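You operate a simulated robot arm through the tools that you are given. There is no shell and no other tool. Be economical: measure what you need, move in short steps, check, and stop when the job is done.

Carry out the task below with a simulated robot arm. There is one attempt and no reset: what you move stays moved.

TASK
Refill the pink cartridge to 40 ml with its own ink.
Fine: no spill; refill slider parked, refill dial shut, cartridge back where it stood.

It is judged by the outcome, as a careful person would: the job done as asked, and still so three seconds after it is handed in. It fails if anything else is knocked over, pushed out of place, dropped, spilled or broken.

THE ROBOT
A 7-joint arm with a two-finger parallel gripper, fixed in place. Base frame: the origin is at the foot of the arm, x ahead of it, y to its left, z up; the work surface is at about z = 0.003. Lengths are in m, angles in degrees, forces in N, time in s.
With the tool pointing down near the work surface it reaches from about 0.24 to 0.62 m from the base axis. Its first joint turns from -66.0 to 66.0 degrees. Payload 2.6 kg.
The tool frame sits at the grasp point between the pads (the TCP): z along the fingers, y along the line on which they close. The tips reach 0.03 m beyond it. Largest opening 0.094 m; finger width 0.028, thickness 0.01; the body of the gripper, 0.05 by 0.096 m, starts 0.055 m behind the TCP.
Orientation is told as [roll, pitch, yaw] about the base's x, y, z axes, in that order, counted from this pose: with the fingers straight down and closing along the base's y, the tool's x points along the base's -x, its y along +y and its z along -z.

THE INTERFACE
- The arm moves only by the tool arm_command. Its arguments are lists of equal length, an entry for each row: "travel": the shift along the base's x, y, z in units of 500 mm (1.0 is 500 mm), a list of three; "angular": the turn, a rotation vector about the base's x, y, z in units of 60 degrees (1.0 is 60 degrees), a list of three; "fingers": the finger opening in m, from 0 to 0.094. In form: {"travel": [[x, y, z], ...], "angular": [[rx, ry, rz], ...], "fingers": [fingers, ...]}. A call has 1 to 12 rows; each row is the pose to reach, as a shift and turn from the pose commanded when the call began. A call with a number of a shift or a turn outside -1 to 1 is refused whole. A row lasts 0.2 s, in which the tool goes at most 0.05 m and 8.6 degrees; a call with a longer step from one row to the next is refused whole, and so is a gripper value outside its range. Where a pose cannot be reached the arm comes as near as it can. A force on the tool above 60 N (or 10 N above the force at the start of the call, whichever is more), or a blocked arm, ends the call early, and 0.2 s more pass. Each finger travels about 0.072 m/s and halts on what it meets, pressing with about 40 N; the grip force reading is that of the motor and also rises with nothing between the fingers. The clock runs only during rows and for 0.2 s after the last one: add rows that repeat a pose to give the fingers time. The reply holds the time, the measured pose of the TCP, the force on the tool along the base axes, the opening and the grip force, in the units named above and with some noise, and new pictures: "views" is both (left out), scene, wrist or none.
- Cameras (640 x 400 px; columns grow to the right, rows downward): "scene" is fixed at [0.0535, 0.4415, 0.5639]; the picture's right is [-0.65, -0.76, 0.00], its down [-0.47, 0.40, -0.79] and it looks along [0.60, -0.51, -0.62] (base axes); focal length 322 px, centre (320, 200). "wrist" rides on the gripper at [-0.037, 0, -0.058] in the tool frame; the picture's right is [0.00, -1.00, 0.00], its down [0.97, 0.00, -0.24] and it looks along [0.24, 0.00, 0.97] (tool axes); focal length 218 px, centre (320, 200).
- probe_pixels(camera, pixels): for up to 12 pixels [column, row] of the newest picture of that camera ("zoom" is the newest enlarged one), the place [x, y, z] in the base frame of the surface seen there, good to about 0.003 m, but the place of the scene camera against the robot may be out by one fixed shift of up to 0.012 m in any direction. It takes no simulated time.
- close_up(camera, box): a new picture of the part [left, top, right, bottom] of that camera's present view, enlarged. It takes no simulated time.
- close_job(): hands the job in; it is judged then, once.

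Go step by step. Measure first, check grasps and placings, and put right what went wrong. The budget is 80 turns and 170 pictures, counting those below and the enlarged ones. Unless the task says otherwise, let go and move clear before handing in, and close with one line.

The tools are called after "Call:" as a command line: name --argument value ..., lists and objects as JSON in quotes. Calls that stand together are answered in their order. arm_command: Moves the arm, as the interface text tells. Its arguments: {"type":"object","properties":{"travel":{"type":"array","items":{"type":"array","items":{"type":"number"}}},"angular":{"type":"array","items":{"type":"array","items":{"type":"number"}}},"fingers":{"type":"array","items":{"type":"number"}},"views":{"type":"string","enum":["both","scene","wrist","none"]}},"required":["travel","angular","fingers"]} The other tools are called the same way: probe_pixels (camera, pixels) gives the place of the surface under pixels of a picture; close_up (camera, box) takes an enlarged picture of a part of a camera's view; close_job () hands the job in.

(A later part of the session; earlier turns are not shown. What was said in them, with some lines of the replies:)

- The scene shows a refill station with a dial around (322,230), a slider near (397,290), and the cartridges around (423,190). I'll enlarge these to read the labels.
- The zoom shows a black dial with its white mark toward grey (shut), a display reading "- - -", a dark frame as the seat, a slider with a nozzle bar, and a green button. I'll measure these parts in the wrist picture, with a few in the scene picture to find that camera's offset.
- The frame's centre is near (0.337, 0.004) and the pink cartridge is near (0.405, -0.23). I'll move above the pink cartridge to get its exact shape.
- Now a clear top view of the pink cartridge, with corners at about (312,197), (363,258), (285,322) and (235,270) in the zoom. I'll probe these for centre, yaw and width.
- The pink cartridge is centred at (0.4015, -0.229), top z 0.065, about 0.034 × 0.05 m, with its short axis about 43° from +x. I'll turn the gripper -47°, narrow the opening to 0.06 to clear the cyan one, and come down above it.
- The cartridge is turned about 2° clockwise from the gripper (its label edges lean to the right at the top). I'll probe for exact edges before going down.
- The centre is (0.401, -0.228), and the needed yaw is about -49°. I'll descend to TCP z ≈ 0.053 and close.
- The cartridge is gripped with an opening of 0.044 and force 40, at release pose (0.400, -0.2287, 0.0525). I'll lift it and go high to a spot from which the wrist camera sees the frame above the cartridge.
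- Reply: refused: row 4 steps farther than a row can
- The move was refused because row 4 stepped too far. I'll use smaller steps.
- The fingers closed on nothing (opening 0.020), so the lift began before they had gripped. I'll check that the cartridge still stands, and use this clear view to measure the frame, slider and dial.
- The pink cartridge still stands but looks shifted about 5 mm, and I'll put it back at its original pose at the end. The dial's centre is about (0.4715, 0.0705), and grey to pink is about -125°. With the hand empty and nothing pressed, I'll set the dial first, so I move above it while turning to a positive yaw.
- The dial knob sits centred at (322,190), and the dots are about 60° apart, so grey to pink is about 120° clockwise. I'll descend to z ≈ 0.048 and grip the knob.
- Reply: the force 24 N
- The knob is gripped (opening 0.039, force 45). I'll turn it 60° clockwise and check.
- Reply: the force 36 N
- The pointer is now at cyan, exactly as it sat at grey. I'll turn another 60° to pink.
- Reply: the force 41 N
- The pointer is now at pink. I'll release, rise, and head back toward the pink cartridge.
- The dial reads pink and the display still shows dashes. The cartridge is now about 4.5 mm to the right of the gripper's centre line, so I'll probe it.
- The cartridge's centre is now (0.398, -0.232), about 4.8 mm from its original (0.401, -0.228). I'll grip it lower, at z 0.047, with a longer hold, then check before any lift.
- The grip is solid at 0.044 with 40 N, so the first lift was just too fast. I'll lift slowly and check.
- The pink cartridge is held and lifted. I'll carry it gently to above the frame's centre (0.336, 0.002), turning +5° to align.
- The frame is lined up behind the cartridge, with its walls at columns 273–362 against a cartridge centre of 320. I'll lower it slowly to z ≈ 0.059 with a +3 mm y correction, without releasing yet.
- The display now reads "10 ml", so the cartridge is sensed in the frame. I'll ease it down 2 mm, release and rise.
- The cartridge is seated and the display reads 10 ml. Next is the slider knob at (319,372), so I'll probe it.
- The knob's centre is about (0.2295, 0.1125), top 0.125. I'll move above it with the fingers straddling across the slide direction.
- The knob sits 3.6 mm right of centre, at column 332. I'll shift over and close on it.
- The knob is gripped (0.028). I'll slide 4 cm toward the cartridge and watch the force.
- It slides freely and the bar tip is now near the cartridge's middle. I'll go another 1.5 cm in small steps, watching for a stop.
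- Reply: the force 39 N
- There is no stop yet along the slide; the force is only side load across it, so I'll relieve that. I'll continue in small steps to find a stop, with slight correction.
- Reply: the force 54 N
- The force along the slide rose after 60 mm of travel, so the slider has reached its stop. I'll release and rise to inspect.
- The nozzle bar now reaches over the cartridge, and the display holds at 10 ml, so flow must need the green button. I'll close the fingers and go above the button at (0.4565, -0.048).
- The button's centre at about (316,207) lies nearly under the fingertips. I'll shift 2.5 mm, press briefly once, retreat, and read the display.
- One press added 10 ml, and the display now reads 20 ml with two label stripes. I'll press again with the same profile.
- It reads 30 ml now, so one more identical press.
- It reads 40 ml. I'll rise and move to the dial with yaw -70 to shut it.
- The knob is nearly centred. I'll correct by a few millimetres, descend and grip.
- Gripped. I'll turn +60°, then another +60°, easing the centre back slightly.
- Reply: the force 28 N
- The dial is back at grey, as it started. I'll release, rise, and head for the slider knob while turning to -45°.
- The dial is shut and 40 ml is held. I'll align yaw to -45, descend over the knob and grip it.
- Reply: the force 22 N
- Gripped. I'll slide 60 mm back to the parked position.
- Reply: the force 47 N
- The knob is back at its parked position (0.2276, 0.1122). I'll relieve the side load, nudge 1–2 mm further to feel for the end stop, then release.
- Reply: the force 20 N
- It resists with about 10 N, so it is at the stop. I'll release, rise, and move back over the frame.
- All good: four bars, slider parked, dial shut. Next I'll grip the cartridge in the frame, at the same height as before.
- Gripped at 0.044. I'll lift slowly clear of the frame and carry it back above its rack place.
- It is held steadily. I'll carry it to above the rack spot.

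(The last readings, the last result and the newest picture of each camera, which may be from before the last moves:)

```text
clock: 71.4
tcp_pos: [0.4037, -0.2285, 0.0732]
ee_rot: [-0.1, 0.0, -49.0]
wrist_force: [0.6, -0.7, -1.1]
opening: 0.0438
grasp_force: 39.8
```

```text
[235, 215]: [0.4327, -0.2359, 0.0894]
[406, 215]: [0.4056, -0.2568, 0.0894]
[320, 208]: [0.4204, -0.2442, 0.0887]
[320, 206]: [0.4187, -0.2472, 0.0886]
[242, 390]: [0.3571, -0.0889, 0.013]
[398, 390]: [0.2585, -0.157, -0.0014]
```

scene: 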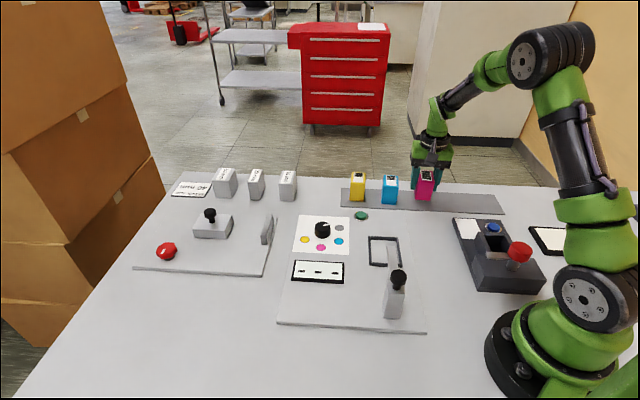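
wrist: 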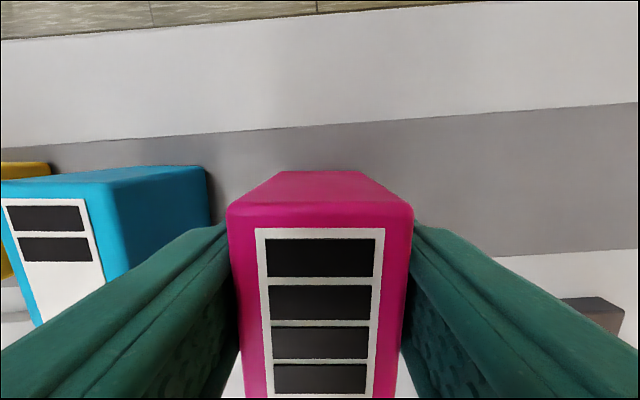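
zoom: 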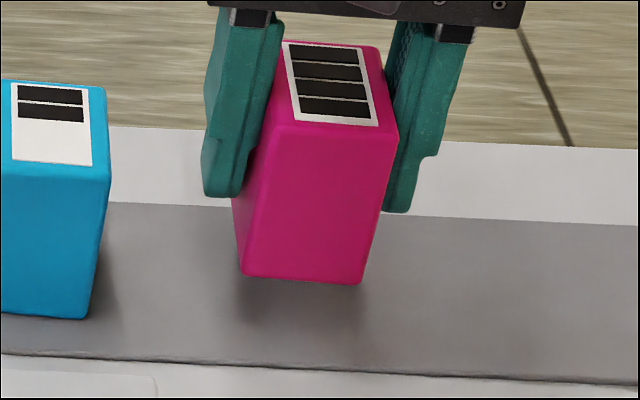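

The probe puts the back edge near (0.419, -0.247), within a millimetre or two of the original. I'll lower it gently to contact.

Call:
arm_command --travel '[[0, 0, -0.015], [0, 0, -0.03], [0, 0, -0.04], [0, 0, -0.045], [0, 0, -0.049], [0, 0, -0.049]]' --angular '[[0, 0, 0], [0, 0, 0], [0, 0, 0], [0, 0, 0], [0, 0, 0], [0, 0, 0]]' --fingers '[0.02, 0.02, 0.02, 0.02, 0.02, 0.02]' --views "wrist"

Call:
close_up --camera "scene" --box '[405, 165, 445, 215]'

```text
clock: 72.8
tcp_pos: [0.4025, -0.2279, 0.0487]
ee_rot: [0.0, -0.1, -48.9]
wrist_force: [-0.2, -0.7, 1.4]
opening: 0.0439
grasp_force: 39.4
```

wrist: 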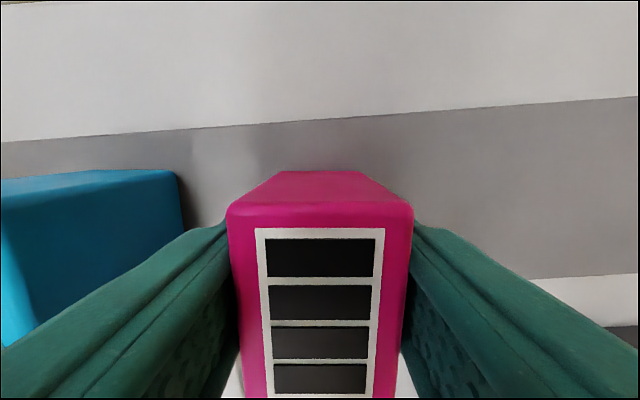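

```text
8.00 times, centred on (425, 190) of scene
```

zoom: 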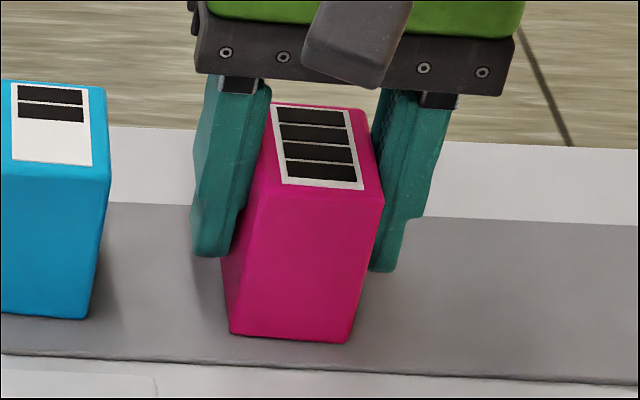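

The picture matches the original almost exactly: bottom corners at (230,333) and (350,342) against (228–230,333) and (350,341). I'll ease down 1 mm, release, and rise.

Call:
arm_command --travel '[[0, 0, -0.002], [0, 0, -0.002], [0, 0, -0.002], [0, 0, -0.002], [0, 0, -0.002], [0, 0, 0.03], [0, 0, 0.08], [0, 0, 0.15], [0, 0, 0.22]]' --angular '[[0, 0, 0], [0, 0, 0], [0, 0, 0], [0, 0, 0], [0, 0, 0], [0, 0, 0], [0, 0, 0], [0, 0, 0], [0, 0, 0]]' --fingers '[0.02, 0.02, 0.06, 0.06, 0.06, 0.06, 0.06, 0.06, 0.06]'

Call:
close_up --camera "scene" --box '[405, 165, 445, 215]'

Call:
close_up --camera "wrist" --box '[160, 80, 480, 280]'

Call:
probe_pixels --camera "zoom" --pixels '[[272, 185], [372, 185], [368, 312], [272, 312]]'

```text
clock: 74.8
tcp_pos: [0.4019, -0.2283, 0.1579]
ee_rot: [0.0, 0.1, -49.0]
wrist_force: [0.5, -0.5, 0.4]
opening: 0.0601
grasp_force: 0.1
```

scene: 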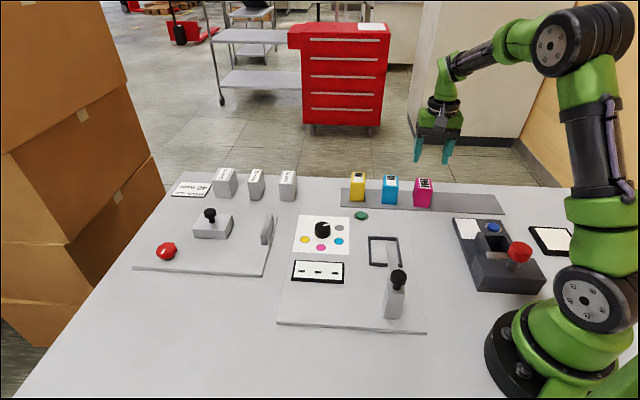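
wrist: 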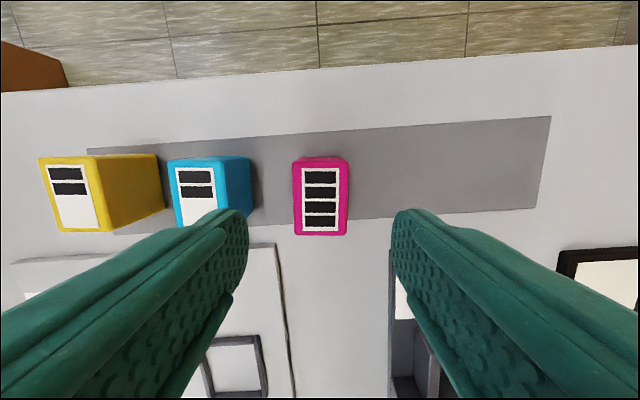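

```text
8.00 times, centred on (425, 190) of scene
```

zoom: 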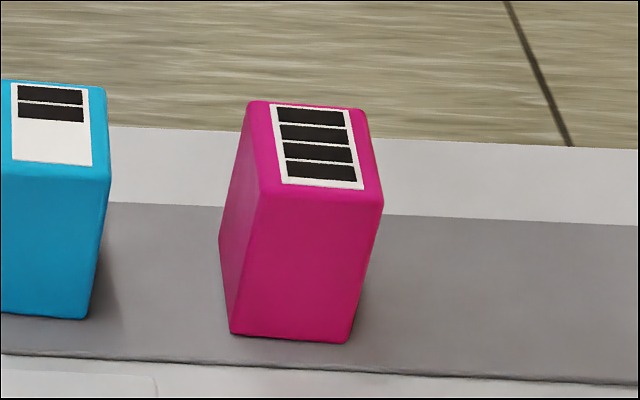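

```text
2.00 times, centred on (320, 180) of wrist
```

zoom: 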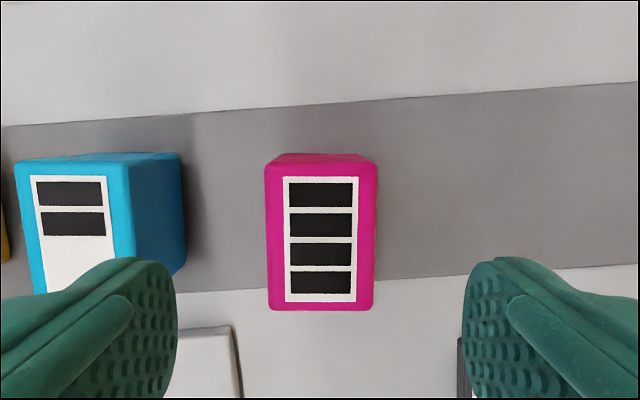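

```text
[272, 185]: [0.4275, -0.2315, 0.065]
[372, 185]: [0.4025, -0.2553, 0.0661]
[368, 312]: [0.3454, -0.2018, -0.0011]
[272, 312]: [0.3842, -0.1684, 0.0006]
```

The cartridge stands where it was, within about a millimetre, with four bars. The dial is at grey, the slider is parked, and the gripper is clear, so I'll hand in.

Call:
close_job

```text
The job is handed in.
```

The pink cartridge was refilled from 10 to 40 ml with pink ink and is back in its place to within about a millimetre. The refill dial is shut, the slider is parked, and I saw no spill. My first lift slipped and nudged the cartridge about 5 mm, which I corrected when putting it back.
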